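You operate a simulated robot arm through the tools that you are given. There is no shell and no other tool.

You run a simulated robot arm. Do the job below in one go: nothing can be reset, and whatever is moved stays where it is left.

TASK
Switch off the three wall fans and the air at the control panel, then drain the air line.
Fine: the air gauge reads zero and the drain valve is shut again; dust fan and sockets stay on.

The check looks at the end state, three seconds after you hand in, the way a careful person would. Anything else that was tipped, shoved, dropped, spilled or broken makes it a failure.

THE ROBOT
A 6-joint arm with a two-finger gripper, fixed in place. Base frame: the origin is at the foot of the arm, x ahead of it, y to its left, z up. Lengths are in mm, angles in rad, forces in N, time in s.
Its first joint turns from -2.897 to 2.897 rad. Payload 2.45 kg.
The tool frame sits at the grasp point between the pads (the TCP): z along the fingers, y along the line on which they close. The tips reach 20 mm beyond it. The gripper opens to 140 mm. The gripper's body begins 168 mm behind the TCP.
Orientation is that of the tool frame in the base frame, as a unit quaternion [x, y, z, w]. With the fingers straight down and closing along the base's y, the tool's x points along the base's -x, its y along +y and its z along -z.

THE INTERFACE
- The arm moves only by the tool jog_arm. Its argument "series" is a list of rows, each a list of 6 numbers: the shift along the tool's x, y, z in mm, then the turn, a rotation vector about the tool's x, y, z in degrees. In form: [[x, y, z, ax, ay, az], ...]. A call has 1 to 20 rows; each row shifts and turns the commanded pose from where the row before left it, along the tool's axes as they then stand. "gripper" is the opening, from 0 (shut) to 1 (fully open), set as the call begins (left out, the last holds). A row lasts 0.2 s, in which the tool goes at most 50 mm and 0.15 rad; a call with a longer step from one row to the next is refused whole, and so is a gripper value outside its range. Where a pose cannot be reached the arm comes as near as it can. A force on the tool above 90 N (or 10 N above the force at the start of the call, whichever is more), or a blocked arm, ends the call early, and 0.2 s more pass. Each finger travels about 45 mm/s and halts on what it meets, pressing with about 43 N; the grip force reading is that of the motor and also rises with nothing between the fingers. The clock runs only during rows and for 0.2 s after the last one: add rows that do not move to give the fingers time. It gives the time, the measured TCP pose, the force on the tool (base axes), the opening and the grip force at its end, in the units of the frame above (readings bear some noise), with the torque about the TCP (base axes, N m) and any sound that the robot's microphone picked up.
- Cameras (640 x 400 px; columns grow to the right, rows downward): "scene" is fixed at [219.3, -501.3, 1342.6]; the picture's right is [0.62, -0.78, 0.00], its down [-0.21, -0.17, -0.96] and it looks along [0.75, 0.60, -0.27] (base axes); focal length 312 px, centre (320, 200). "wrist" rides on the gripper at [78, 11, -209] in the tool frame; the picture's right is [-0.14, 0.99, 0.00], its down [-0.92, -0.13, -0.37] and it looks along [-0.36, -0.05, 0.93] (tool axes); focal length 280 px, centre (320, 200). There is no depth. A picture from a camera that has moved, and an enlarged one, comes with that camera's place and axes in the base frame and with its lens.
- snapshot(camera): a new picture of that camera. It takes no simulated time.
- inspect(camera, box): a new picture of the part [left, top, right, bottom] of that camera's present view, enlarged. It takes no simulated time.
- hand_in(): hands the job in; it is judged then, once.

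Nothing tells you positions but the pictures and the camera data. Unless the task says otherwise, let go and move clear before handing in.

The tools are called after "Call:" as a command line: name --pt "numbers of a row" for each row, then --argument value for the rest, lists and objects as JSON in quotes. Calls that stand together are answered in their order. jog_arm: Moves the arm, as the interface text tells. Its arguments: {"type":"object","properties":{"series":{"type":"array","items":{"type":"array","items":{"type":"number"}}},"gripper":{"type":"number"}},"required":["series"]} The other tools are called the same way: snapshot (camera) takes a picture; inspect (camera, box) takes an enlarged picture of a part of a camera's view; hand_in () hands the job in.

At the start:

```text
time: 0.0
eef_pos: [849.6, 326.3, 1049.1]
tool_rot: [0.0, 1.0, -0.001, 0.001]
force: [0.9, -0.5, 0.8]
torque: [-0.01, 0.02, 0.0]
width: 140.2
gripper_force: 0.0
```

scene: 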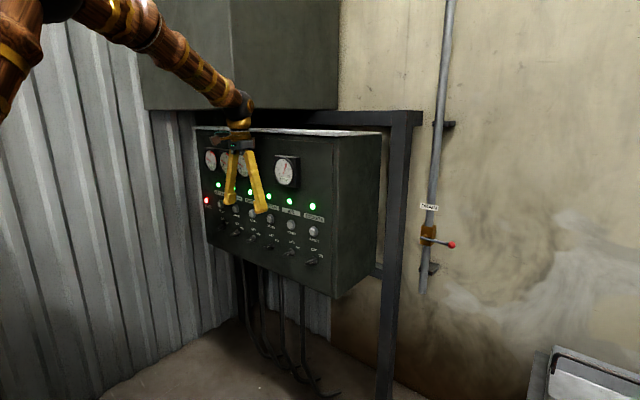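
wrist: 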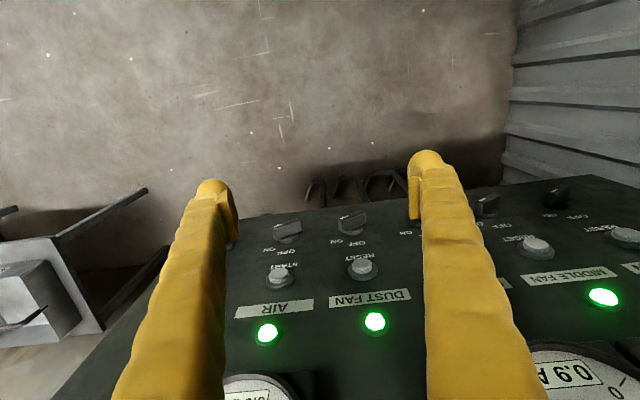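

I see a control panel with gauges, lamps, buttons and rotary switches, and a pipe with a drain valve (red-tipped handle) to its right. I'll first look closer at the panel and the valve.

Call:
inspect --camera "scene" --box '[190, 130, 350, 280]'

Call:
inspect --camera "scene" --box '[390, 180, 480, 300]'

Call:
inspect --camera "wrist" --box '[200, 170, 640, 400]'

```text
2.67 times, centred on (270, 205) of scene
camera zoom: at [219.3, -501.3, 1342.6], right [0.62, -0.78, 0.0], down [-0.21, -0.17, -0.96], along [0.75, 0.6, -0.27], focal length 833 px, centre (453, 187)
```

zoom: 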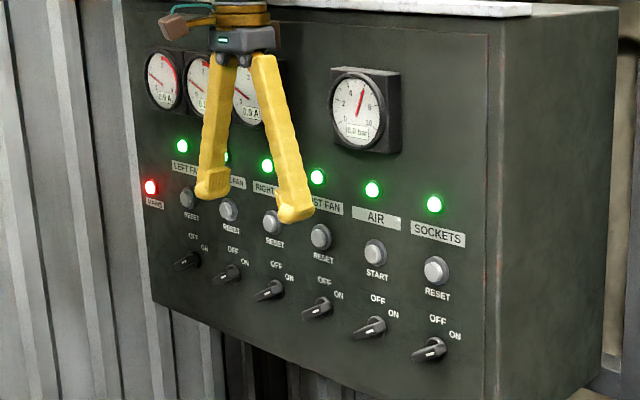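

```text
3.33 times, centred on (435, 240) of scene
camera zoom: at [219.3, -501.3, 1342.6], right [0.62, -0.78, 0.0], down [-0.21, -0.17, -0.96], along [0.75, 0.6, -0.27], focal length 1041 px, centre (-63, 67)
```

zoom: 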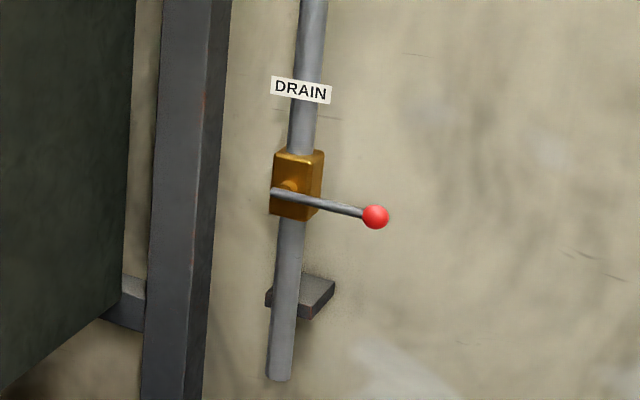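

```text
1.45 times, centred on (420, 285) of wrist
camera zoom: at [770.5, 336.8, 1257.6], right [0.14, 0.99, 0.0], down [0.92, -0.13, 0.37], along [0.37, -0.05, -0.93], focal length 408 px, centre (174, 76)
```

zoom: 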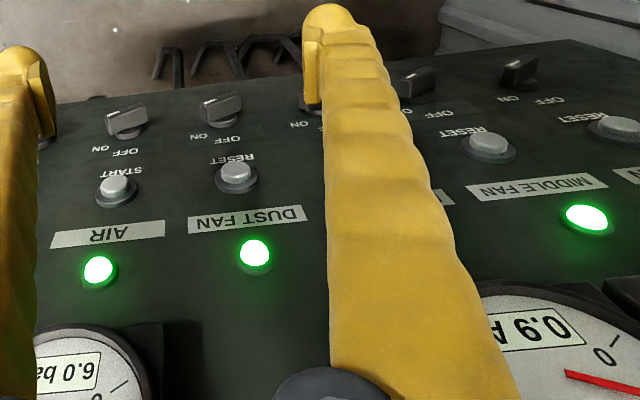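

The panel face looks to be at about x≈985 and faces the arm. The columns are about 109 mm apart: left fan y≈687, middle 578, right 469, dust 360, air 251, sockets 143. The knobs are near z≈845. I'll back off and turn the tool to point at the panel (+x).

Call:
jog_arm --pt "50 0 0 0 0 0" --pt "50 0 0 0 0 0" --pt "50 0 0 0 0 0" --pt "0 0 0 0 -8.2 0" --pt "0 0 0 0 -8.2 0" --pt "0 0 0 0 -8.2 0" --pt "0 0 0 0 -8.2 0" --pt "0 0 0 0 -8.2 0" --pt "0 0 0 0 -8.2 0" --pt "0 0 0 0 -8.2 0" --pt "0 0 0 0 -8.2 0" --pt "0 0 0 0 -8.2 0" --pt "0 0 0 0 -8.2 0" --pt "0 0 0 0 -8.0 0" --pt "0 0 0 0 0 0" --gripper 0.4

Call:
snapshot --camera "wrist"

Call:
snapshot --camera "scene"

```text
time: 3.2
eef_pos: [698.6, 326.6, 1048.5]
tool_rot: [0.001, 0.707, -0.001, 0.707]
force: [-0.1, 0.4, 0.4]
torque: [0.0, 0.0, -0.02]
width: 55.8
gripper_force: 0.0
```

```text
taken
camera wrist: at [490.0, 337.9, 970.3], right [0.0, 0.99, 0.14], down [-0.37, -0.13, 0.92], along [0.93, -0.05, 0.37], focal length 280 px, centre (320, 200)
```

wrist: 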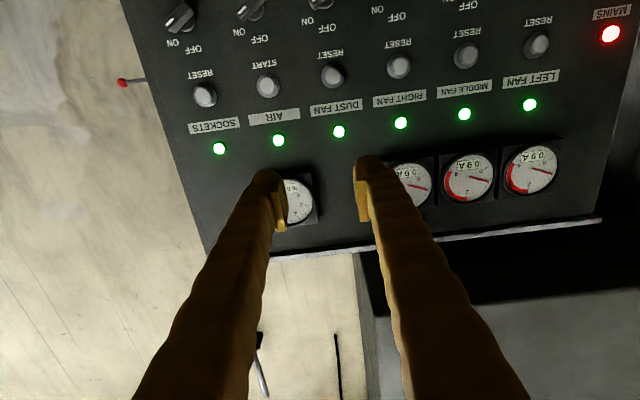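

```text
taken
```

scene: 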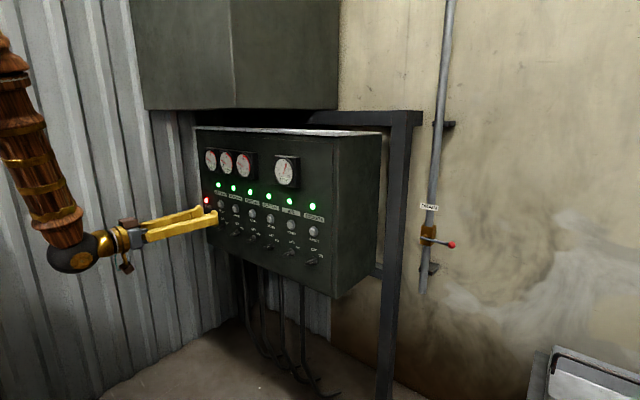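

The panel is clearly visible upside down in the wrist view. I'll lower the tool to bring the knob row into view, with the tool still pulled back.

Call:
jog_arm --pt "50 0 0 0 0 0" --pt "50 0 0 0 0 0" --pt "50 0 0 0 0 0" --pt "50 0 0 0 0 0" --pt "0 0 0 0 0 0"

Call:
snapshot --camera "wrist"

Call:
inspect --camera "wrist" --box '[120, 100, 620, 260]'

```text
time: 4.4
eef_pos: [741.7, 384.2, 942.7]
tool_rot: [-0.006, 0.712, -0.019, 0.702]
force: [-0.4, 0.3, 0.5]
torque: [0.0, -0.01, -0.03]
width: 56.1
gripper_force: 0.0
out of reach, approached as far as the arm can: row 1, 2, 3, 4
```

```text
taken
camera wrist: at [531.3, 395.7, 867.5], right [0.02, 0.99, 0.1], down [-0.36, -0.09, 0.93], along [0.93, -0.05, 0.35], focal length 280 px, centre (320, 200)
```

wrist: 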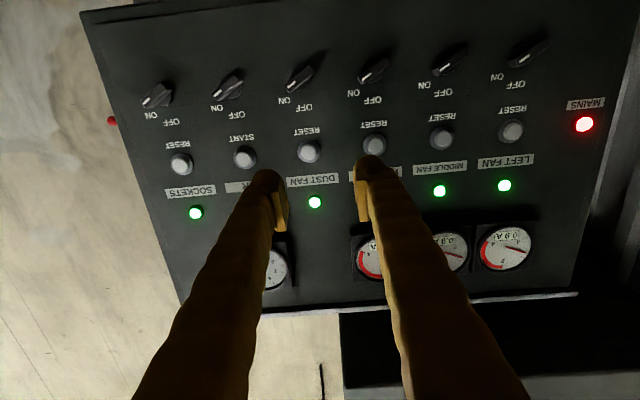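

```text
1.28 times, centred on (370, 180) of wrist
camera zoom: at [531.3, 395.7, 867.5], right [0.02, 0.99, 0.1], down [-0.36, -0.09, 0.93], along [0.93, -0.05, 0.35], focal length 359 px, centre (256, 226)
```

zoom: 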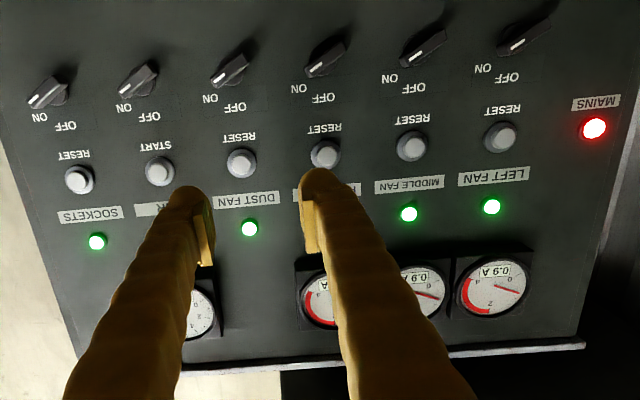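

The inner reach limit was hit at this height, so the tool must be further forward when low. I'll advance toward the panel a bit and see which pose it settles to.

Call:
jog_arm --pt "0 0 40 0 0 0" --pt "0 0 40 0 0 0" --pt "0 0 20 0 0 0" --pt "0 0 0 0 0 0"

```text
time: 5.4
eef_pos: [844.5, 384.4, 949.1]
tool_rot: [0.001, 0.706, 0.0, 0.708]
force: [0.2, 0.0, 0.6]
torque: [-0.04, 0.01, 0.02]
width: 56.0
gripper_force: 0.1
out of reach, approached as far as the arm can: row 1
```

Now at (845, 384, 949) with the tool level. I'll lower about 100 mm to knob height and look.

Call:
jog_arm --pt "35 0 0 0 0 0" --pt "35 0 0 0 0 0" --pt "35 0 0 0 0 0" --pt "0 0 0 0 0 0"

Call:
snapshot --camera "wrist"

Call:
inspect --camera "wrist" --box '[160, 40, 480, 240]'

```text
time: 6.4
eef_pos: [860.7, 405.8, 868.2]
tool_rot: [-0.006, 0.709, -0.013, 0.705]
force: [1.2, -0.1, 0.3]
torque: [0.01, -0.02, -0.01]
width: 56.1
gripper_force: 0.1
out of reach, approached as far as the arm can: row 2, 3
```

```text
taken
camera wrist: at [651.9, 417.1, 790.4], right [0.01, 0.99, 0.11], down [-0.36, -0.1, 0.93], along [0.93, -0.05, 0.36], focal length 280 px, centre (320, 200)
```

wrist: 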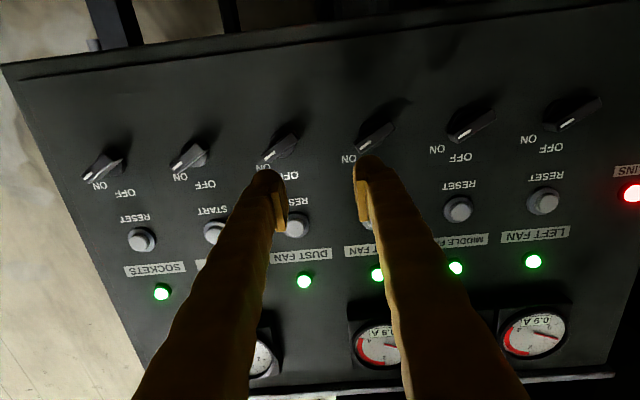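

```text
2.00 times, centred on (320, 140) of wrist
camera zoom: at [651.9, 417.1, 790.4], right [0.01, 0.99, 0.11], down [-0.36, -0.1, 0.93], along [0.93, -0.05, 0.36], focal length 561 px, centre (320, 320)
```

zoom: 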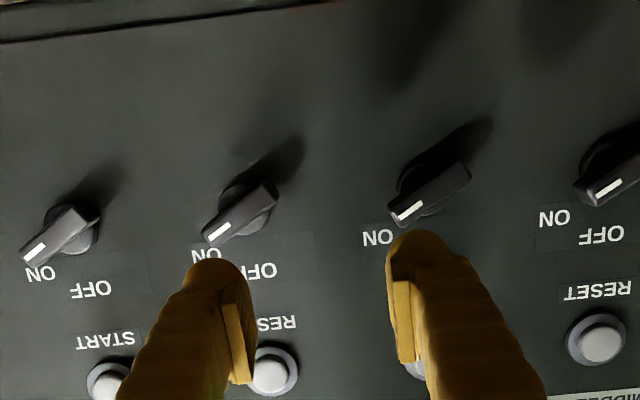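

The knobs are bars pointing up-right to ON, and OFF is straight up, so each one needs a counter-clockwise turn of about 55°. I'll check the arm's configuration before going closer, because the reach is tight.

Call:
snapshot --camera "scene"

Call:
jog_arm --pt "0 0 20 0 0 0" --pt "0 15 20 0 0 0" --pt "0 15 0 0 0 0" --pt "0 0 0 0 0 0"

```text
taken
```

scene: 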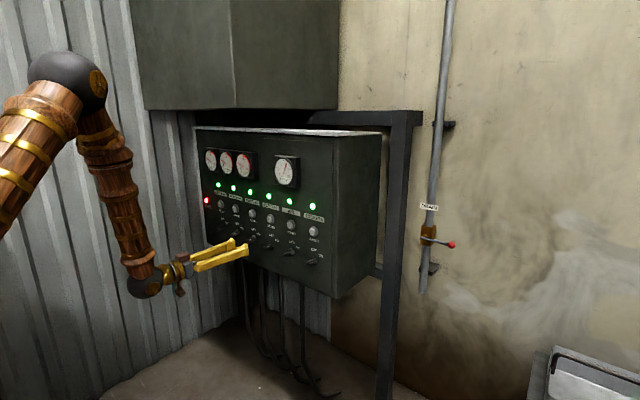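

```text
time: 7.4
eef_pos: [903.1, 438.0, 871.3]
tool_rot: [0.001, 0.707, -0.001, 0.707]
force: [0.2, 0.6, 0.4]
torque: [-0.01, 0.0, 0.02]
width: 56.0
gripper_force: 0.0
out of reach, approached as far as the arm can: row 1
```

The pose is reachable further forward. I'll move to in front of the RIGHT FAN knob (y≈468, z≈843), turn the wrist about 52° to line up with the bar, and look.

Call:
jog_arm --pt "0 30 0 0 0 0" --pt "14 0 5 0 0 0" --pt "14 0 0 0 0 0" --pt "0 0 0 0 0 8" --pt "0 0 0 0 0 8" --pt "0 0 0 0 0 8" --pt "0 0 0 0 0 8" --pt "0 0 0 0 0 8" --pt "0 0 0 0 0 8" --pt "0 0 0 0 0 4" --pt "0 0 0 0 0 0"

Call:
snapshot --camera "wrist"

Call:
inspect --camera "scene" --box '[200, 200, 340, 290]'

```text
time: 9.8
eef_pos: [917.2, 478.4, 851.9]
tool_rot: [0.022, 0.708, 0.015, 0.705]
force: [0.2, -0.4, -0.6]
torque: [0.01, -0.02, -0.02]
width: 56.2
gripper_force: 0.1
out of reach, approached as far as the arm can: row 4, 5, 6, 7, 8, 9, 10
```

```text
taken
camera wrist: at [706.4, 494.7, 775.2], right [0.01, 0.98, 0.19], down [-0.37, -0.17, 0.91], along [0.93, -0.08, 0.36], focal length 280 px, centre (320, 200)
```

wrist: 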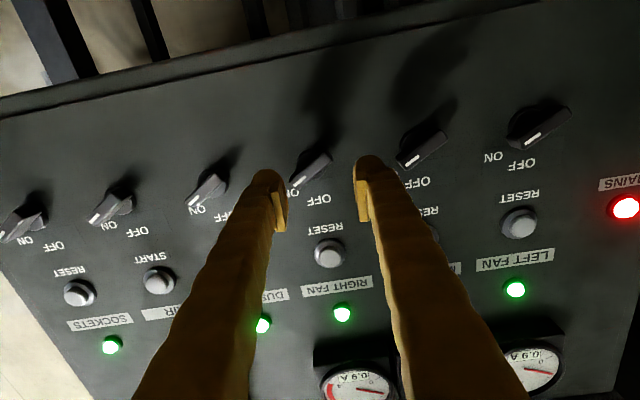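

```text
4.44 times, centred on (270, 245) of scene
camera zoom: at [219.3, -501.3, 1342.6], right [0.62, -0.78, 0.0], down [-0.21, -0.17, -0.96], along [0.75, 0.6, -0.27], focal length 1388 px, centre (542, 0)
```

zoom: 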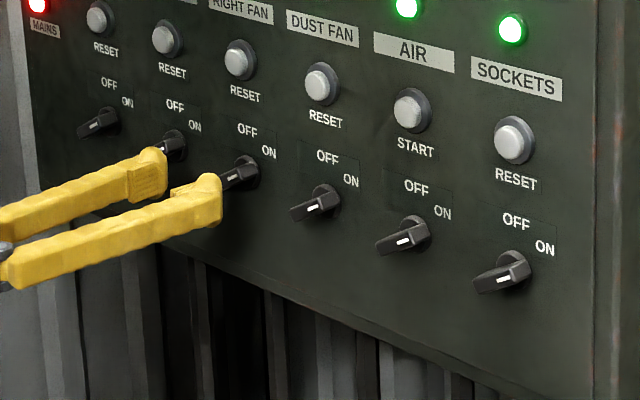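

Wrist rotation in this direction is blocked, probably by a joint limit. I'll test turning the other way, since the gripper is symmetric.

Call:
jog_arm --pt "0 0 0 0 0 -8" --pt "0 0 0 0 0 -8" --pt "0 0 0 0 0 -8" --pt "0 0 0 0 0 0"

```text
time: 10.8
eef_pos: [915.7, 476.3, 850.9]
tool_rot: [-0.126, 0.697, -0.133, 0.693]
force: [-0.4, 0.3, -0.2]
torque: [-0.01, -0.02, -0.02]
width: 55.9
gripper_force: 0.0
```

Turning the negative way works. I'll continue to about −128°, which aligns with the bar through the 180° symmetry.

Call:
jog_arm --pt "0 0 0 0 0 -8.2" --pt "0 0 0 0 0 -8.2" --pt "0 0 0 0 0 -8.2" --pt "0 0 0 0 0 -8.2" --pt "0 0 0 0 0 -8.2" --pt "0 0 0 0 0 -8.2" --pt "0 0 0 0 0 -8.2" --pt "0 0 0 0 0 -8.2" --pt "0 0 0 0 0 -8.2" --pt "0 0 0 0 0 -8.2" --pt "0 0 0 0 0 -8.2" --pt "0 0 0 0 0 -8.2" --pt "0 0 0 0 0 -8.2" --pt "0 0 0 0 0 0"

Call:
snapshot --camera "wrist"

Call:
snapshot --camera "scene"

```text
time: 13.8
eef_pos: [914.9, 477.2, 850.1]
tool_rot: [0.635, -0.315, 0.635, -0.308]
force: [-0.2, 0.3, 0.6]
torque: [-0.02, -0.01, -0.01]
width: 56.2
gripper_force: 0.1
```

```text
taken
camera wrist: at [705.0, 411.1, 890.7], right [-0.01, -0.5, -0.87], down [-0.36, 0.81, -0.46], along [0.93, 0.31, -0.19], focal length 280 px, centre (320, 200)
```

wrist: 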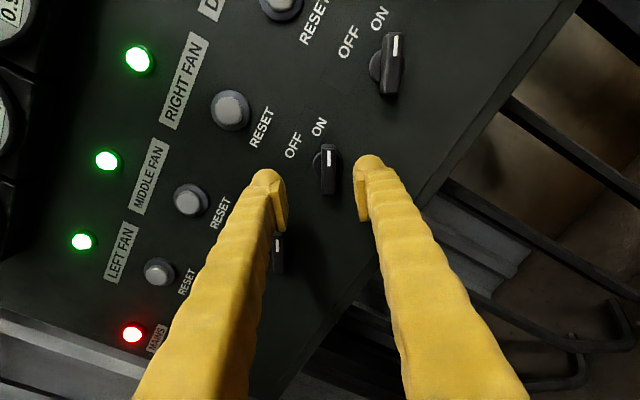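

```text
taken
```

scene: 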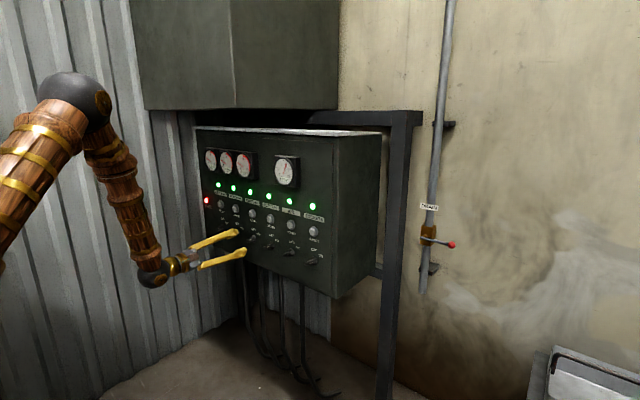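

The fingers are now parallel to the RIGHT FAN bar. The bar centre seems about 8 mm off along tool x and 9 mm off along tool y, with the bar front at x≈966. I'll correct sideways and approach partway.

Call:
jog_arm --pt "8 9 0 0 0 0" --pt "0 0 15 0 0 0" --pt "0 0 10 0 0 0" --pt "0 0 0 0 0 0"

Call:
inspect --camera "wrist" --box '[240, 100, 400, 220]'

Call:
inspect --camera "scene" --box '[180, 210, 300, 290]'

```text
time: 14.8
eef_pos: [940.2, 464.3, 847.6]
tool_rot: [0.634, -0.317, 0.635, -0.308]
force: [-0.4, -0.9, 0.7]
torque: [-0.02, -0.01, 0.03]
width: 55.8
gripper_force: 0.1
```

```text
3.33 times, centred on (320, 160) of wrist
camera zoom: at [729.5, 398.2, 887.5], right [-0.01, -0.5, -0.87], down [-0.36, 0.81, -0.46], along [0.93, 0.31, -0.19], focal length 935 px, centre (320, 333)
```

zoom: 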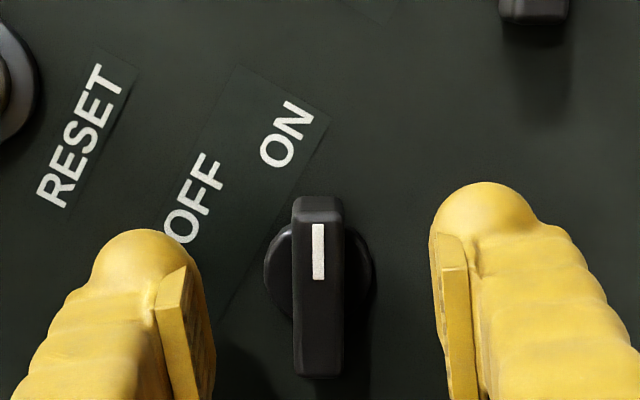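

```text
5.00 times, centred on (240, 250) of scene
camera zoom: at [219.3, -501.3, 1342.6], right [0.62, -0.78, 0.0], down [-0.21, -0.17, -0.96], along [0.75, 0.6, -0.27], focal length 1561 px, centre (720, -50)
```

zoom: 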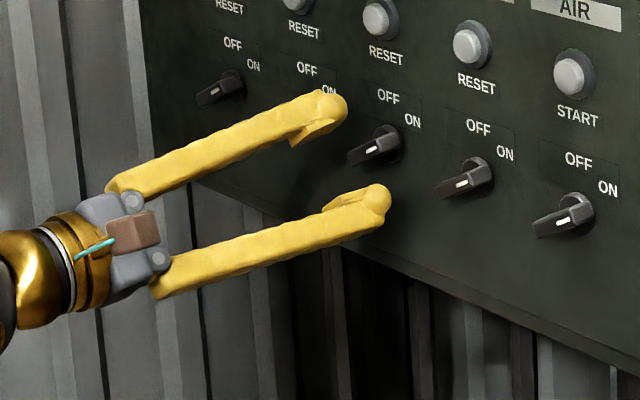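

The bar is well centred between the fingers. I'll turn 7° to match it better, advance to overlap the bar, then close.

Call:
jog_arm --pt "-2 0 0 0 0 7" --pt "0 0 10 0 0 0" --pt "0 0 8 0 0 0" --pt "0 0 0 0 0 0"

Call:
inspect --camera "wrist" --box '[240, 100, 400, 220]'

Call:
inspect --camera "scene" --box '[180, 210, 300, 290]'

```text
time: 15.8
eef_pos: [957.7, 466.4, 846.7]
tool_rot: [0.614, -0.354, 0.615, -0.347]
force: [-0.1, 0.1, 0.4]
torque: [-0.03, 0.0, -0.01]
width: 56.0
gripper_force: 0.0
```

```text
3.33 times, centred on (320, 160) of wrist
camera zoom: at [747.6, 396.0, 878.0], right [-0.01, -0.39, -0.92], down [-0.36, 0.86, -0.36], along [0.93, 0.33, -0.15], focal length 935 px, centre (320, 333)
```

zoom: 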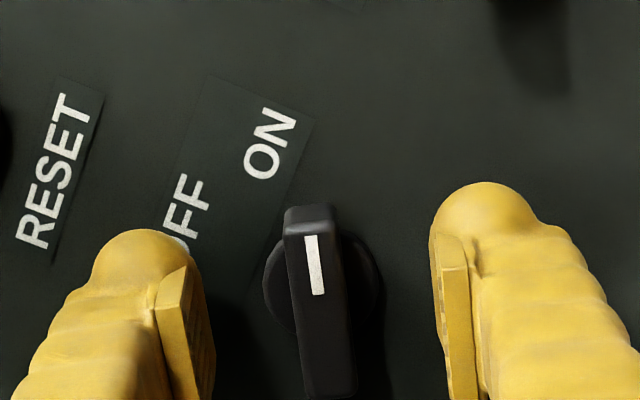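

```text
5.00 times, centred on (240, 250) of scene
camera zoom: at [219.3, -501.3, 1342.6], right [0.62, -0.78, 0.0], down [-0.21, -0.17, -0.96], along [0.75, 0.6, -0.27], focal length 1561 px, centre (720, -50)
```

zoom: 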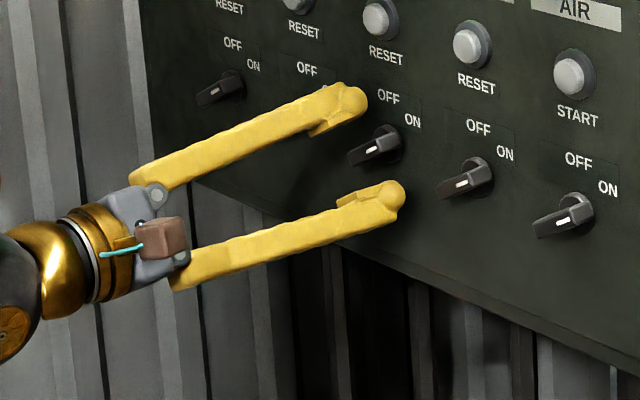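

Alignment is good, so I'll close on the RIGHT FAN bar.

Call:
jog_arm --pt "0 0 3 0 0 0" --pt "0 0 0 0 0 0" --pt "0 0 0 0 0 0" --pt "0 0 0 0 0 0" --pt "0 0 0 0 0 0" --gripper 0

Call:
inspect --camera "wrist" --box '[240, 100, 400, 220]'

```text
time: 17.0
eef_pos: [960.8, 467.5, 847.2]
tool_rot: [0.614, -0.353, 0.615, -0.347]
force: [4.3, -3.6, -5.4]
torque: [0.0, 0.04, 0.0]
width: 12.9
gripper_force: 40.3
```

```text
3.33 times, centred on (320, 160) of wrist
camera zoom: at [750.8, 396.2, 878.1], right [-0.01, -0.39, -0.92], down [-0.36, 0.86, -0.36], along [0.93, 0.33, -0.15], focal length 935 px, centre (320, 333)
```

zoom: 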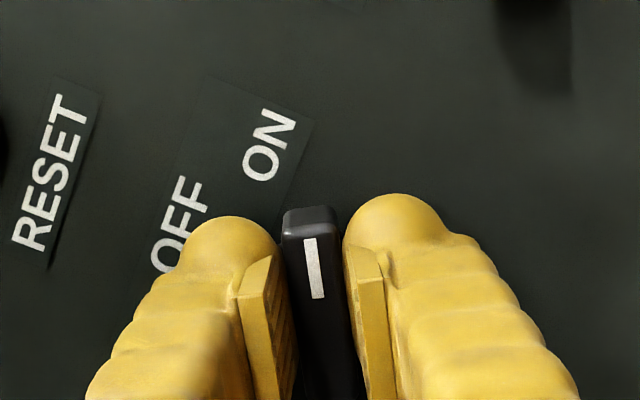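

Gripped, at a width of 12.9 mm. Next I'll turn counter-clockwise about 60°.

Call:
jog_arm --pt "0 0 0 0 0 -7.5" --pt "0 0 0 0 0 -7.5" --pt "0 0 0 0 0 -7.5" --pt "0 0 0 0 0 -7.5" --pt "0 0 0 0 0 0"

Call:
snapshot --camera "wrist"

Call:
inspect --camera "scene" --box '[180, 140, 340, 290]'

```text
time: 18.2
eef_pos: [961.8, 467.7, 847.7]
tool_rot: [0.685, -0.182, 0.683, -0.176]
force: [-8.6, 16.5, -7.0]
torque: [0.03, 0.18, 0.25]
width: 13.0
gripper_force: 39.9
```

```text
taken
camera wrist: at [751.3, 421.7, 911.2], right [-0.01, -0.8, -0.6], down [-0.37, 0.57, -0.74], along [0.93, 0.22, -0.3], focal length 280 px, centre (320, 200)
```

wrist: 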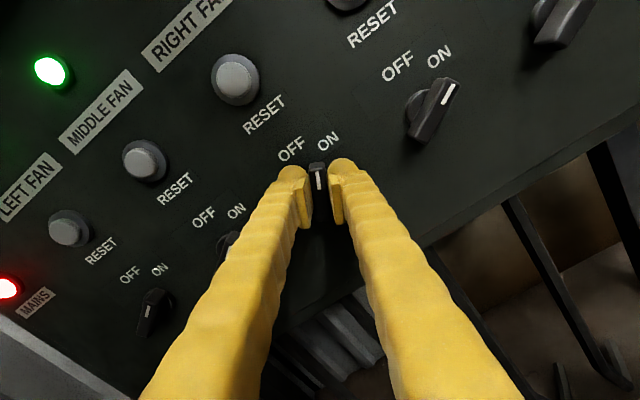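

```text
2.67 times, centred on (260, 215) of scene
camera zoom: at [219.3, -501.3, 1342.6], right [0.62, -0.78, 0.0], down [-0.21, -0.17, -0.96], along [0.75, 0.6, -0.27], focal length 833 px, centre (480, 160)
```

zoom: 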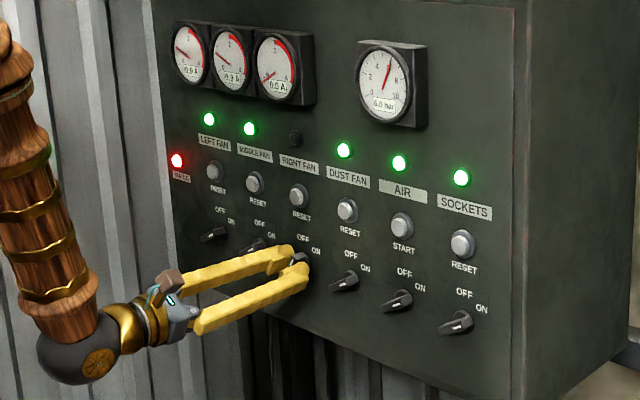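

The right-fan lamp has gone out at half travel. I'll continue to the full OFF position.

Call:
jog_arm --pt "0 0 0 0 0 -7" --pt "0 0 0 0 0 -7" --pt "0 0 0 0 0 -7" --pt "0 0 0 0 0 -7" --pt "0 0 0 0 0 0"

Call:
snapshot --camera "wrist"

```text
time: 19.4
eef_pos: [961.5, 467.5, 849.5]
tool_rot: [0.708, -0.01, 0.706, -0.005]
force: [-0.6, 52.0, -0.5]
torque: [0.15, 0.12, 0.53]
width: 13.4
gripper_force: 39.0
```

```text
taken
camera wrist: at [751.8, 457.7, 926.6], right [-0.01, -0.99, -0.16], down [-0.37, 0.15, -0.92], along [0.93, 0.05, -0.37], focal length 280 px, centre (320, 200)
```

wrist: 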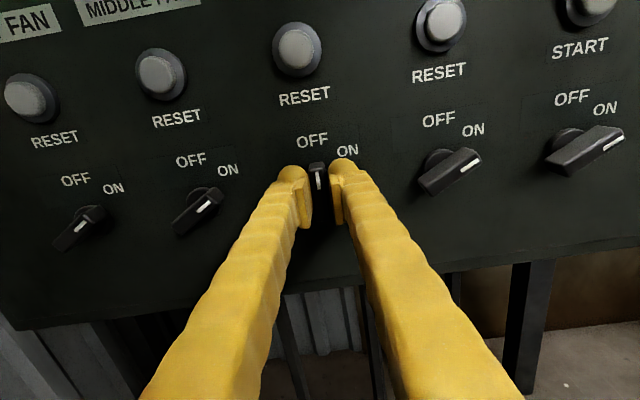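

RIGHT FAN is at OFF with the bar vertical. I'll release, back off, and check.

Call:
jog_arm --pt "0 0 0 0 0 0" --pt "0 0 0 0 0 0" --pt "0 0 0 0 0 0" --pt "0 0 -20 0 0 0" --pt "0 0 -25 0 0 0" --pt "0 0 0 0 0 0" --gripper 0.4

Call:
snapshot --camera "wrist"

Call:
inspect --camera "wrist" --box '[240, 100, 400, 220]'

```text
time: 20.8
eef_pos: [913.7, 466.8, 847.7]
tool_rot: [0.708, -0.012, 0.706, -0.005]
force: [-0.4, 0.6, -0.5]
torque: [0.0, 0.0, 0.0]
width: 56.1
gripper_force: 0.1
```

```text
taken
camera wrist: at [705.6, 456.2, 927.3], right [-0.01, -0.99, -0.16], down [-0.37, 0.15, -0.92], along [0.93, 0.05, -0.37], focal length 280 px, centre (320, 200)
```

wrist: 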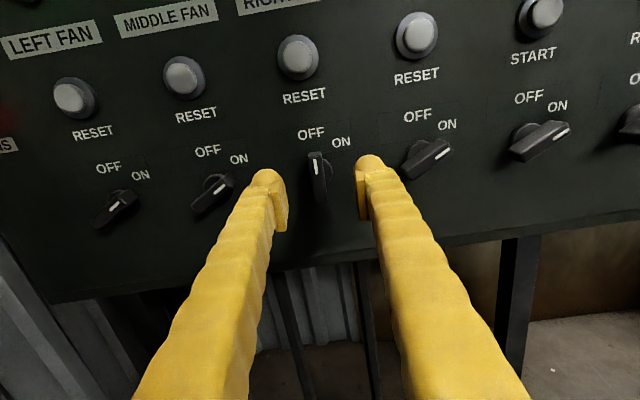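

```text
3.33 times, centred on (320, 160) of wrist
camera zoom: at [705.6, 456.2, 927.3], right [-0.01, -0.99, -0.16], down [-0.37, 0.15, -0.92], along [0.93, 0.05, -0.37], focal length 935 px, centre (320, 333)
```

zoom: 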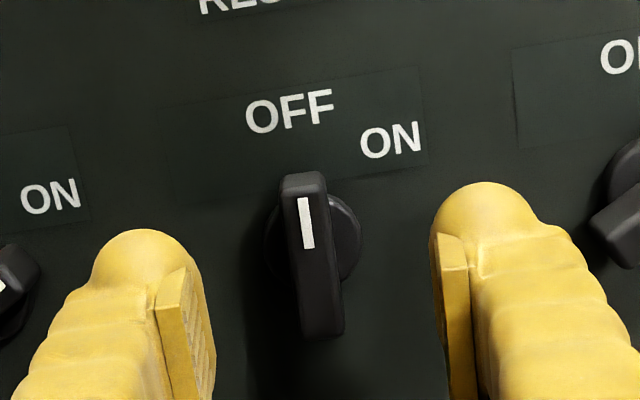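

RIGHT FAN points to OFF. Next is MIDDLE FAN: I'll shift about 108 mm to the left, turn back to the ON angle and look.

Call:
jog_arm --pt "1 -36 0 0 0 0" --pt "0 -36 0 0 0 0" --pt "0 -36 0 0 0 0" --pt "0 0 0 0 0 7.4" --pt "0 0 0 0 0 7.4" --pt "0 0 0 0 0 7.4" --pt "0 0 0 0 0 7.4" --pt "0 0 0 0 0 7.4" --pt "0 0 0 0 0 7.4" --pt "0 0 0 0 0 7.4" --pt "0 0 0 0 0 7.4" --pt "0 0 0 0 0 0"

Call:
inspect --camera "wrist" --box '[240, 100, 400, 220]'

Call:
inspect --camera "scene" --box '[180, 140, 340, 290]'

```text
time: 23.4
eef_pos: [916.8, 574.4, 850.8]
tool_rot: [0.61, -0.361, 0.61, -0.354]
force: [0.6, 0.0, 0.3]
torque: [-0.01, 0.04, 0.02]
width: 55.9
gripper_force: 0.1
```

```text
3.33 times, centred on (320, 160) of wrist
camera zoom: at [707.4, 503.9, 881.3], right [-0.01, -0.37, -0.93], down [-0.36, 0.87, -0.34], along [0.93, 0.33, -0.14], focal length 935 px, centre (320, 333)
```

zoom: 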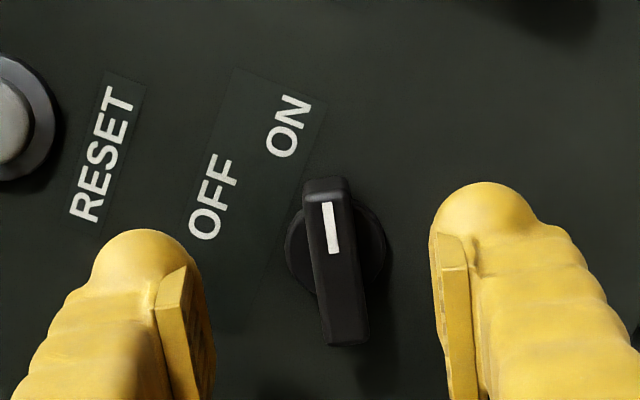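

```text
2.67 times, centred on (260, 215) of scene
camera zoom: at [219.3, -501.3, 1342.6], right [0.62, -0.78, 0.0], down [-0.21, -0.17, -0.96], along [0.75, 0.6, -0.27], focal length 833 px, centre (480, 160)
```

zoom: 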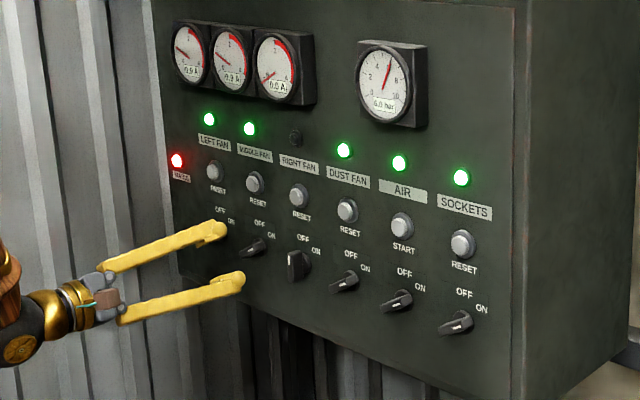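

MIDDLE FAN knob is about 4.5 mm off in tool y and about 3 mm in tool x. I'll correct, advance and check before gripping.

Call:
jog_arm --pt "-3 4.5 0 0 0 0" --pt "0 0 15 0 0 0" --pt "0 0 15 0 0 0" --pt "0 0 13 0 0 0" --pt "0 0 0 0 0 0"

Call:
inspect --camera "wrist" --box '[240, 100, 400, 220]'

```text
time: 24.6
eef_pos: [961.4, 574.7, 845.4]
tool_rot: [0.61, -0.359, 0.611, -0.353]
force: [0.5, 0.1, 0.2]
torque: [0.04, 0.02, 0.02]
width: 55.9
gripper_force: 0.1
```

```text
3.33 times, centred on (320, 160) of wrist
camera zoom: at [751.0, 503.8, 874.6], right [-0.01, -0.37, -0.93], down [-0.36, 0.87, -0.34], along [0.93, 0.33, -0.14], focal length 935 px, centre (320, 333)
```

zoom: 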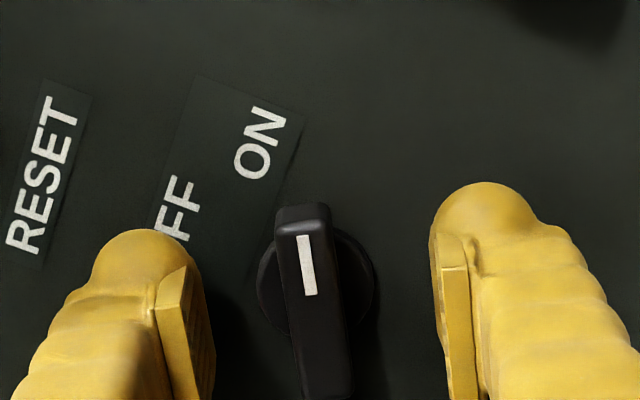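

Centred well. I'll close and then turn the first 30°.

Call:
jog_arm --pt "0 -1 0 0 0 0" --pt "0 0 0 0 0 0" --pt "0 0 0 0 0 0" --pt "0 0 0 0 0 0" --pt "0 0 0 0 0 0" --gripper 0

Call:
jog_arm --pt "0 0 0 0 0 -7.5" --pt "0 0 0 0 0 -7.5" --pt "0 0 0 0 0 -7.5" --pt "0 0 0 0 0 -7.5" --pt "0 0 0 0 0 0"

```text
time: 25.8
eef_pos: [962.5, 575.1, 845.7]
tool_rot: [0.61, -0.361, 0.611, -0.353]
force: [2.0, -0.2, -1.1]
torque: [-0.22, -0.02, 0.04]
width: 12.7
gripper_force: 39.7
```

```text
time: 27.0
eef_pos: [960.4, 576.3, 846.2]
tool_rot: [0.683, -0.19, 0.682, -0.182]
force: [29.1, 17.7, -4.4]
torque: [0.02, 0.12, 0.18]
width: 13.2
gripper_force: 39.1
```

Call:
jog_arm --pt "-0.5 -0.9 0 0 0 -7" --pt "0 0 0 0 0 -7" --pt "0 0 0 0 0 -7" --pt "0 0 0 0 0 -7" --pt "0 0 0 0 0 0"

Call:
inspect --camera "scene" --box '[180, 140, 340, 290]'

Call:
snapshot --camera "wrist"

```text
time: 28.2
eef_pos: [960.1, 577.3, 846.8]
tool_rot: [0.708, -0.018, 0.705, -0.012]
force: [5.0, 9.0, 4.6]
torque: [0.02, -0.13, 0.1]
width: 12.8
gripper_force: 38.9
```

```text
2.67 times, centred on (260, 215) of scene
camera zoom: at [219.3, -501.3, 1342.6], right [0.62, -0.78, 0.0], down [-0.21, -0.17, -0.96], along [0.75, 0.6, -0.27], focal length 833 px, centre (480, 160)
```

zoom: 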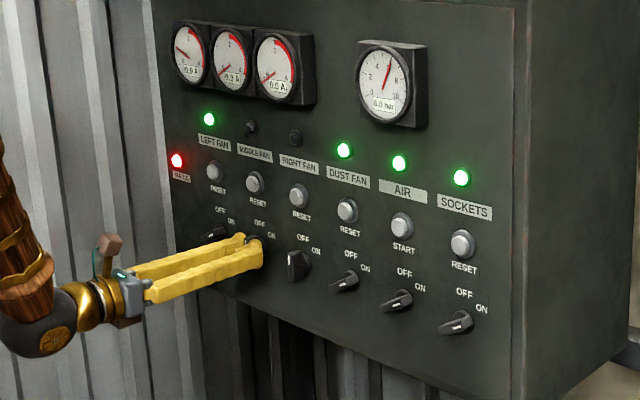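

```text
taken
camera wrist: at [751.1, 564.7, 925.5], right [-0.01, -0.98, -0.18], down [-0.37, 0.17, -0.91], along [0.93, 0.06, -0.37], focal length 280 px, centre (320, 200)
```

wrist: 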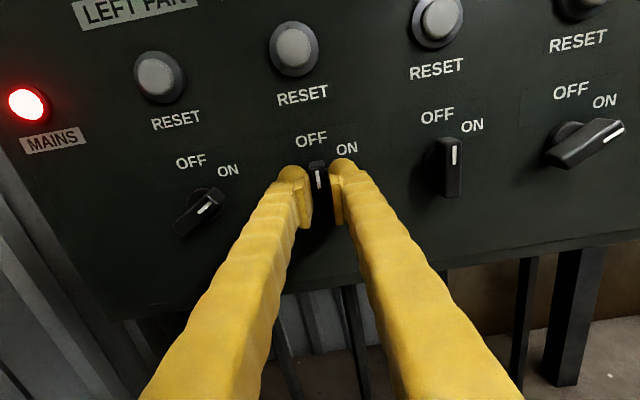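

MIDDLE FAN is off. I'll release, back off, move to LEFT FAN (y≈686) and turn back.

Call:
jog_arm --pt "0 0 0 0 0 0" --pt "0 0 0 0 0 0" --pt "0 0 0 0 0 0" --pt "0 0 -20 0 0 0" --pt "0 0 -25 0 0 0" --pt "0 -36 0 0 0 0" --pt "0 -36 0 0 0 0" --pt "0 -36.5 0 0 0 0" --pt "0 0 0 0 0 7.5" --pt "0 0 0 0 0 7.5" --pt "0 0 0 0 0 7.5" --pt "0 0 0 0 0 7.5" --pt "0 0 0 0 0 7.5" --pt "0 0 0 0 0 7.5" --pt "0 0 0 0 0 7.5" --pt "0 0 0 0 0 7.5" --pt "0 0 0 0 0 0" --gripper 0.4

Call:
inspect --camera "wrist" --box '[240, 100, 400, 220]'

Call:
snapshot --camera "scene"

```text
time: 31.8
eef_pos: [916.6, 685.1, 851.8]
tool_rot: [0.604, -0.372, 0.604, -0.364]
force: [0.5, 0.5, 0.3]
torque: [0.01, 0.01, 0.01]
width: 55.8
gripper_force: 0.0
```

```text
3.33 times, centred on (320, 160) of wrist
camera zoom: at [706.1, 612.5, 878.9], right [-0.01, -0.33, -0.94], down [-0.36, 0.88, -0.31], along [0.93, 0.34, -0.13], focal length 935 px, centre (320, 333)
```

zoom: 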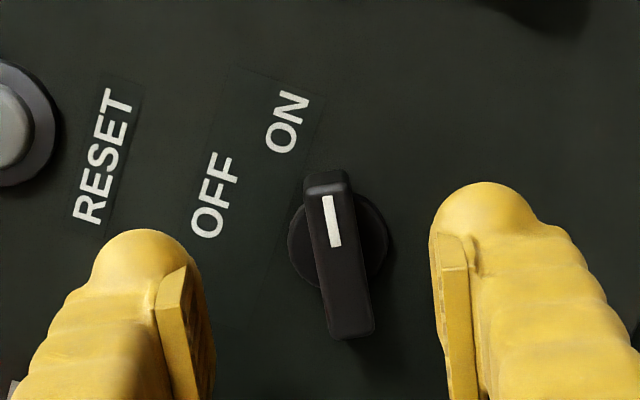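

```text
taken
```

scene: 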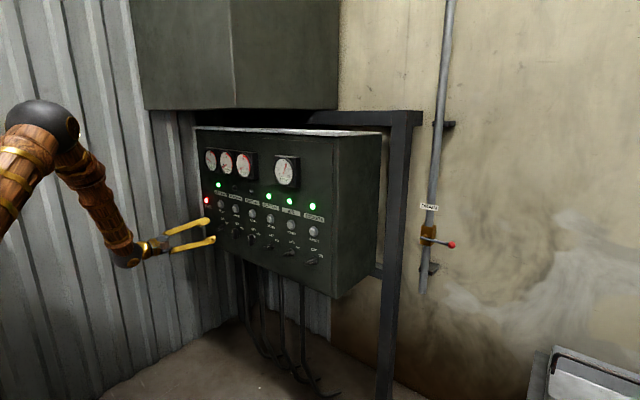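

The same small offset shows up, so I'll correct, advance, and check.

Call:
jog_arm --pt "-3.5 4.2 0 0 0 -1.5" --pt "0 0 15 0 0 0" --pt "0 0 15 0 0 0" --pt "0 0 14 0 0 0" --pt "0 0 0 0 0 0"

Call:
inspect --camera "wrist" --box '[240, 100, 400, 220]'

```text
time: 33.0
eef_pos: [961.4, 686.7, 846.7]
tool_rot: [0.609, -0.363, 0.609, -0.355]
force: [-0.5, -0.1, -0.9]
torque: [0.02, 0.03, -0.01]
width: 56.2
gripper_force: 0.0
```

```text
3.33 times, centred on (320, 160) of wrist
camera zoom: at [750.5, 614.8, 875.4], right [-0.01, -0.36, -0.93], down [-0.36, 0.87, -0.33], along [0.93, 0.34, -0.14], focal length 935 px, centre (320, 333)
```

zoom: 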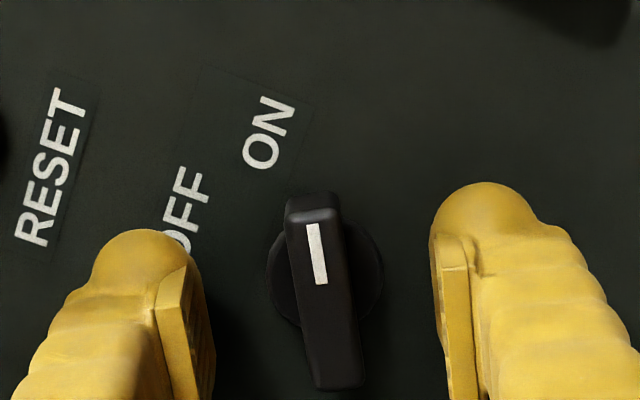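

Call:
jog_arm --pt "1 0.5 0 0 0 0" --pt "0 0 0 0 0 0" --pt "0 0 0 0 0 0" --pt "0 0 0 0 0 0" --pt "0 0 0 0 0 0" --gripper 0

Call:
jog_arm --pt "0 0 0 0 0 -7.5" --pt "0 0 0 0 0 -7.5" --pt "0 0 0 0 0 -7.5" --pt "0 0 0 0 0 -7.5" --pt "0 0 0 0 0 0"

```text
time: 34.2
eef_pos: [961.0, 684.6, 844.5]
tool_rot: [0.609, -0.363, 0.609, -0.356]
force: [2.5, -2.4, -5.5]
torque: [-0.41, 0.04, -0.03]
width: 13.5
gripper_force: 40.1
```

```text
time: 35.4
eef_pos: [960.6, 684.3, 846.0]
tool_rot: [0.682, -0.193, 0.68, -0.186]
force: [18.2, 9.2, -17.0]
torque: [0.0, 0.25, 0.19]
width: 12.8
gripper_force: 39.7
```

Call:
jog_arm --pt "-0.9 0 0 0 0 -7" --pt "0 0 0 0 0 -7" --pt "0 0 0 0 0 -7" --pt "0 0 0 0 0 -7" --pt "0 0 0 0 0 0"

Call:
inspect --camera "scene" --box '[180, 140, 340, 290]'

Call:
snapshot --camera "wrist"

```text
time: 36.6
eef_pos: [961.1, 684.9, 847.1]
tool_rot: [0.708, -0.022, 0.705, -0.015]
force: [8.9, -3.1, -6.1]
torque: [-0.01, 0.1, -0.01]
width: 13.1
gripper_force: 39.5
```

```text
2.67 times, centred on (260, 215) of scene
camera zoom: at [219.3, -501.3, 1342.6], right [0.62, -0.78, 0.0], down [-0.21, -0.17, -0.96], along [0.75, 0.6, -0.27], focal length 833 px, centre (480, 160)
```

zoom: 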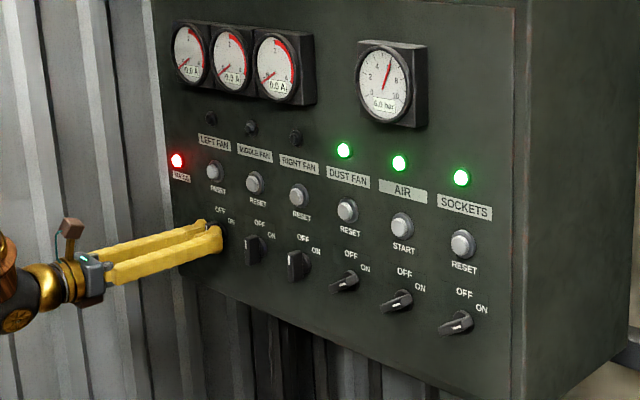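

```text
taken
camera wrist: at [751.1, 672.2, 924.4], right [-0.01, -0.98, -0.19], down [-0.37, 0.18, -0.91], along [0.93, 0.06, -0.37], focal length 280 px, centre (320, 200)
```

wrist: 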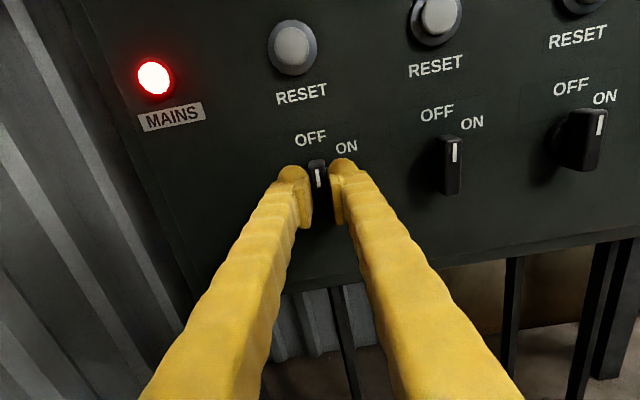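

All three fans are off. I'll release, back off, go up for reach, and traverse to the AIR column (y≈253).

Call:
jog_arm --pt "0 0 0 0 0 0" --pt "0 0 0 0 0 0" --pt "0 0 0 0 0 0" --pt "0 0 -20 0 0 0" --pt "0 0 -28 0 0 0" --pt "45 0 0 0 0 0" --pt "45 0 0 0 0 0" --pt "0 48 0 0 0 0" --pt "0 48 0 0 0 0" --pt "0 48 0 0 0 0" --pt "0 48 0 0 0 0" --pt "0 48 0 0 0 0" --pt "0 48 0 0 0 0" --pt "0 48 0 0 0 0" --pt "0 48 0 0 0 0" --pt "0 48 0 0 0 0" --pt "0 0 0 0 0 0" --gripper 0.4

Call:
snapshot --camera "wrist"

Call:
snapshot --camera "scene"

```text
time: 40.2
eef_pos: [911.2, 249.7, 911.8]
tool_rot: [0.708, -0.023, 0.705, -0.015]
force: [-0.4, 1.0, -0.7]
torque: [-0.01, -0.01, 0.0]
width: 55.7
gripper_force: 0.1
```

```text
taken
camera wrist: at [700.7, 236.0, 989.5], right [-0.01, -0.98, -0.19], down [-0.37, 0.18, -0.91], along [0.93, 0.06, -0.37], focal length 280 px, centre (320, 200)
```

wrist: 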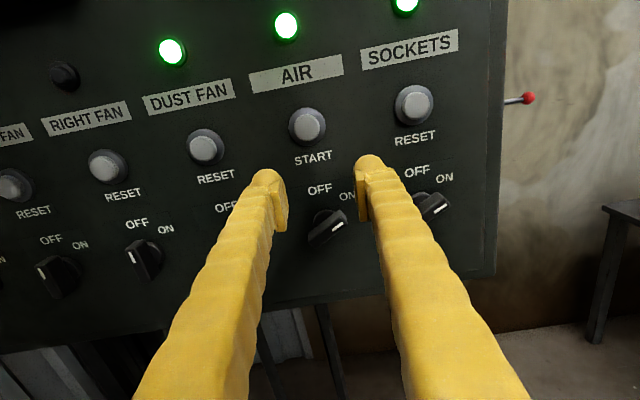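

```text
taken
```

scene: 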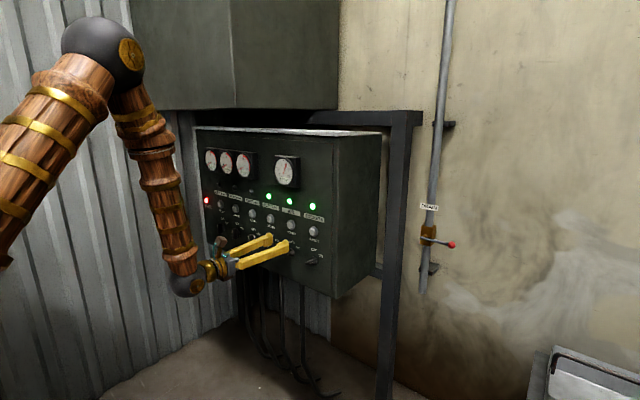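

Reach is OK here. I'll turn to the bar angle now and lower part of the way.

Call:
jog_arm --pt "-15 0 0 0 0 7.3" --pt "0 0 0 0 0 7.3" --pt "0 0 0 0 0 7.3" --pt "0 0 0 0 0 7.3" --pt "0 0 0 0 0 7.3" --pt "0 0 0 0 0 7.3" --pt "0 0 0 0 0 7.3" --pt "0 0 0 0 0 7.3" --pt "0 0 0 0 0 0"

```text
time: 42.2
eef_pos: [908.4, 249.9, 896.8]
tool_rot: [0.607, -0.366, 0.608, -0.358]
force: [-0.5, 0.0, -0.7]
torque: [-0.02, -0.02, 0.07]
width: 55.8
gripper_force: 0.1
```

Call:
jog_arm --pt "-12.5 20.5 6 0 0 0" --pt "0 0 0 0 0 0"

Call:
jog_arm --pt "-12.5 20.5 6 0 0 0" --pt "0 0 0 0 0 0"

Call:
inspect --camera "wrist" --box '[240, 100, 400, 220]'

```text
time: 42.8
eef_pos: [915.7, 252.8, 872.6]
tool_rot: [0.607, -0.365, 0.608, -0.359]
force: [-0.9, 0.5, 0.8]
torque: [0.0, 0.0, 0.02]
width: 56.0
gripper_force: 0.2
```

```text
time: 43.4
eef_pos: [920.5, 252.9, 849.0]
tool_rot: [0.607, -0.366, 0.607, -0.359]
force: [-0.4, -0.1, 0.5]
torque: [0.02, 0.01, 0.01]
width: 55.9
gripper_force: 0.0
```

```text
3.33 times, centred on (320, 160) of wrist
camera zoom: at [710.1, 181.1, 877.1], right [-0.01, -0.35, -0.94], down [-0.36, 0.87, -0.33], along [0.93, 0.34, -0.13], focal length 935 px, centre (320, 333)
```

zoom: 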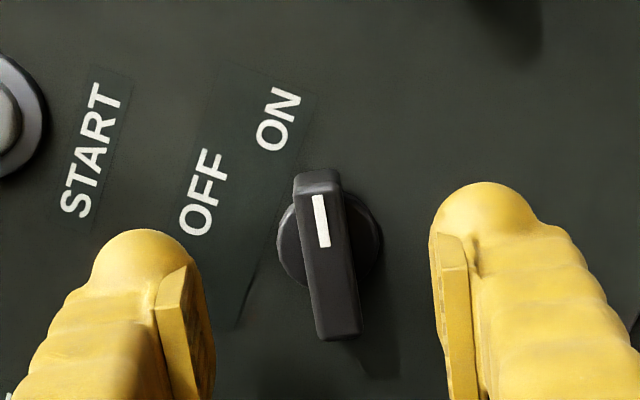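

Reachable and nearly centred on the AIR knob. I'll correct slightly, advance, and check.

Call:
jog_arm --pt "-0.8 2.6 0 0 0 -1" --pt "0 0 15 0 0 0" --pt "0 0 15 0 0 0" --pt "0 0 10.5 0 0 0" --pt "0 0 0 0 0 0"

Call:
inspect --camera "wrist" --box '[240, 100, 400, 220]'

```text
time: 44.6
eef_pos: [960.7, 252.1, 846.6]
tool_rot: [0.61, -0.36, 0.612, -0.352]
force: [0.5, -0.2, 0.0]
torque: [0.0, 0.02, 0.05]
width: 55.9
gripper_force: 0.1
```

```text
3.33 times, centred on (320, 160) of wrist
camera zoom: at [750.8, 181.2, 876.5], right [-0.01, -0.37, -0.93], down [-0.36, 0.87, -0.34], along [0.93, 0.33, -0.14], focal length 935 px, centre (320, 333)
```

zoom: 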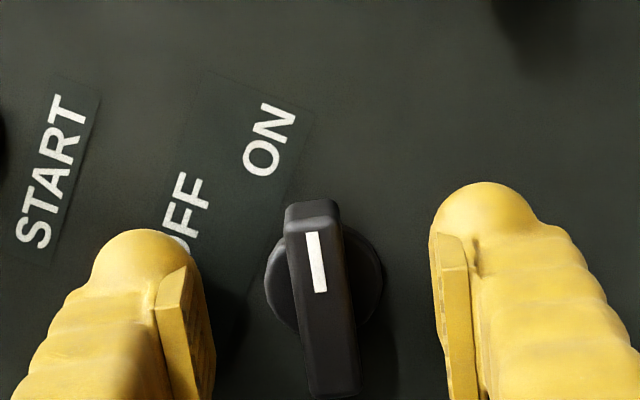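

Centred. I'll close and turn half way.

Call:
jog_arm --pt "0 0 0 0 0 0" --pt "0 0 0 0 0 0" --pt "0 0 0 0 0 0" --pt "0 0 0 0 0 0" --pt "0 0 0 0 0 0" --gripper 0

Call:
jog_arm --pt "0 0 0 0 0 -7.5" --pt "0 0 0 0 0 -7.5" --pt "0 0 0 0 0 -7.5" --pt "0 0 0 0 0 -7.5" --pt "0 0 0 0 0 0"

```text
time: 45.8
eef_pos: [962.7, 252.6, 845.9]
tool_rot: [0.611, -0.36, 0.611, -0.352]
force: [5.3, -7.1, -11.7]
torque: [-0.17, 0.15, -0.02]
width: 13.1
gripper_force: 39.4
```

```text
time: 47.0
eef_pos: [960.1, 253.1, 845.7]
tool_rot: [0.683, -0.188, 0.682, -0.183]
force: [-6.8, 9.6, 1.3]
torque: [0.02, 0.03, 0.17]
width: 12.7
gripper_force: 39.7
```

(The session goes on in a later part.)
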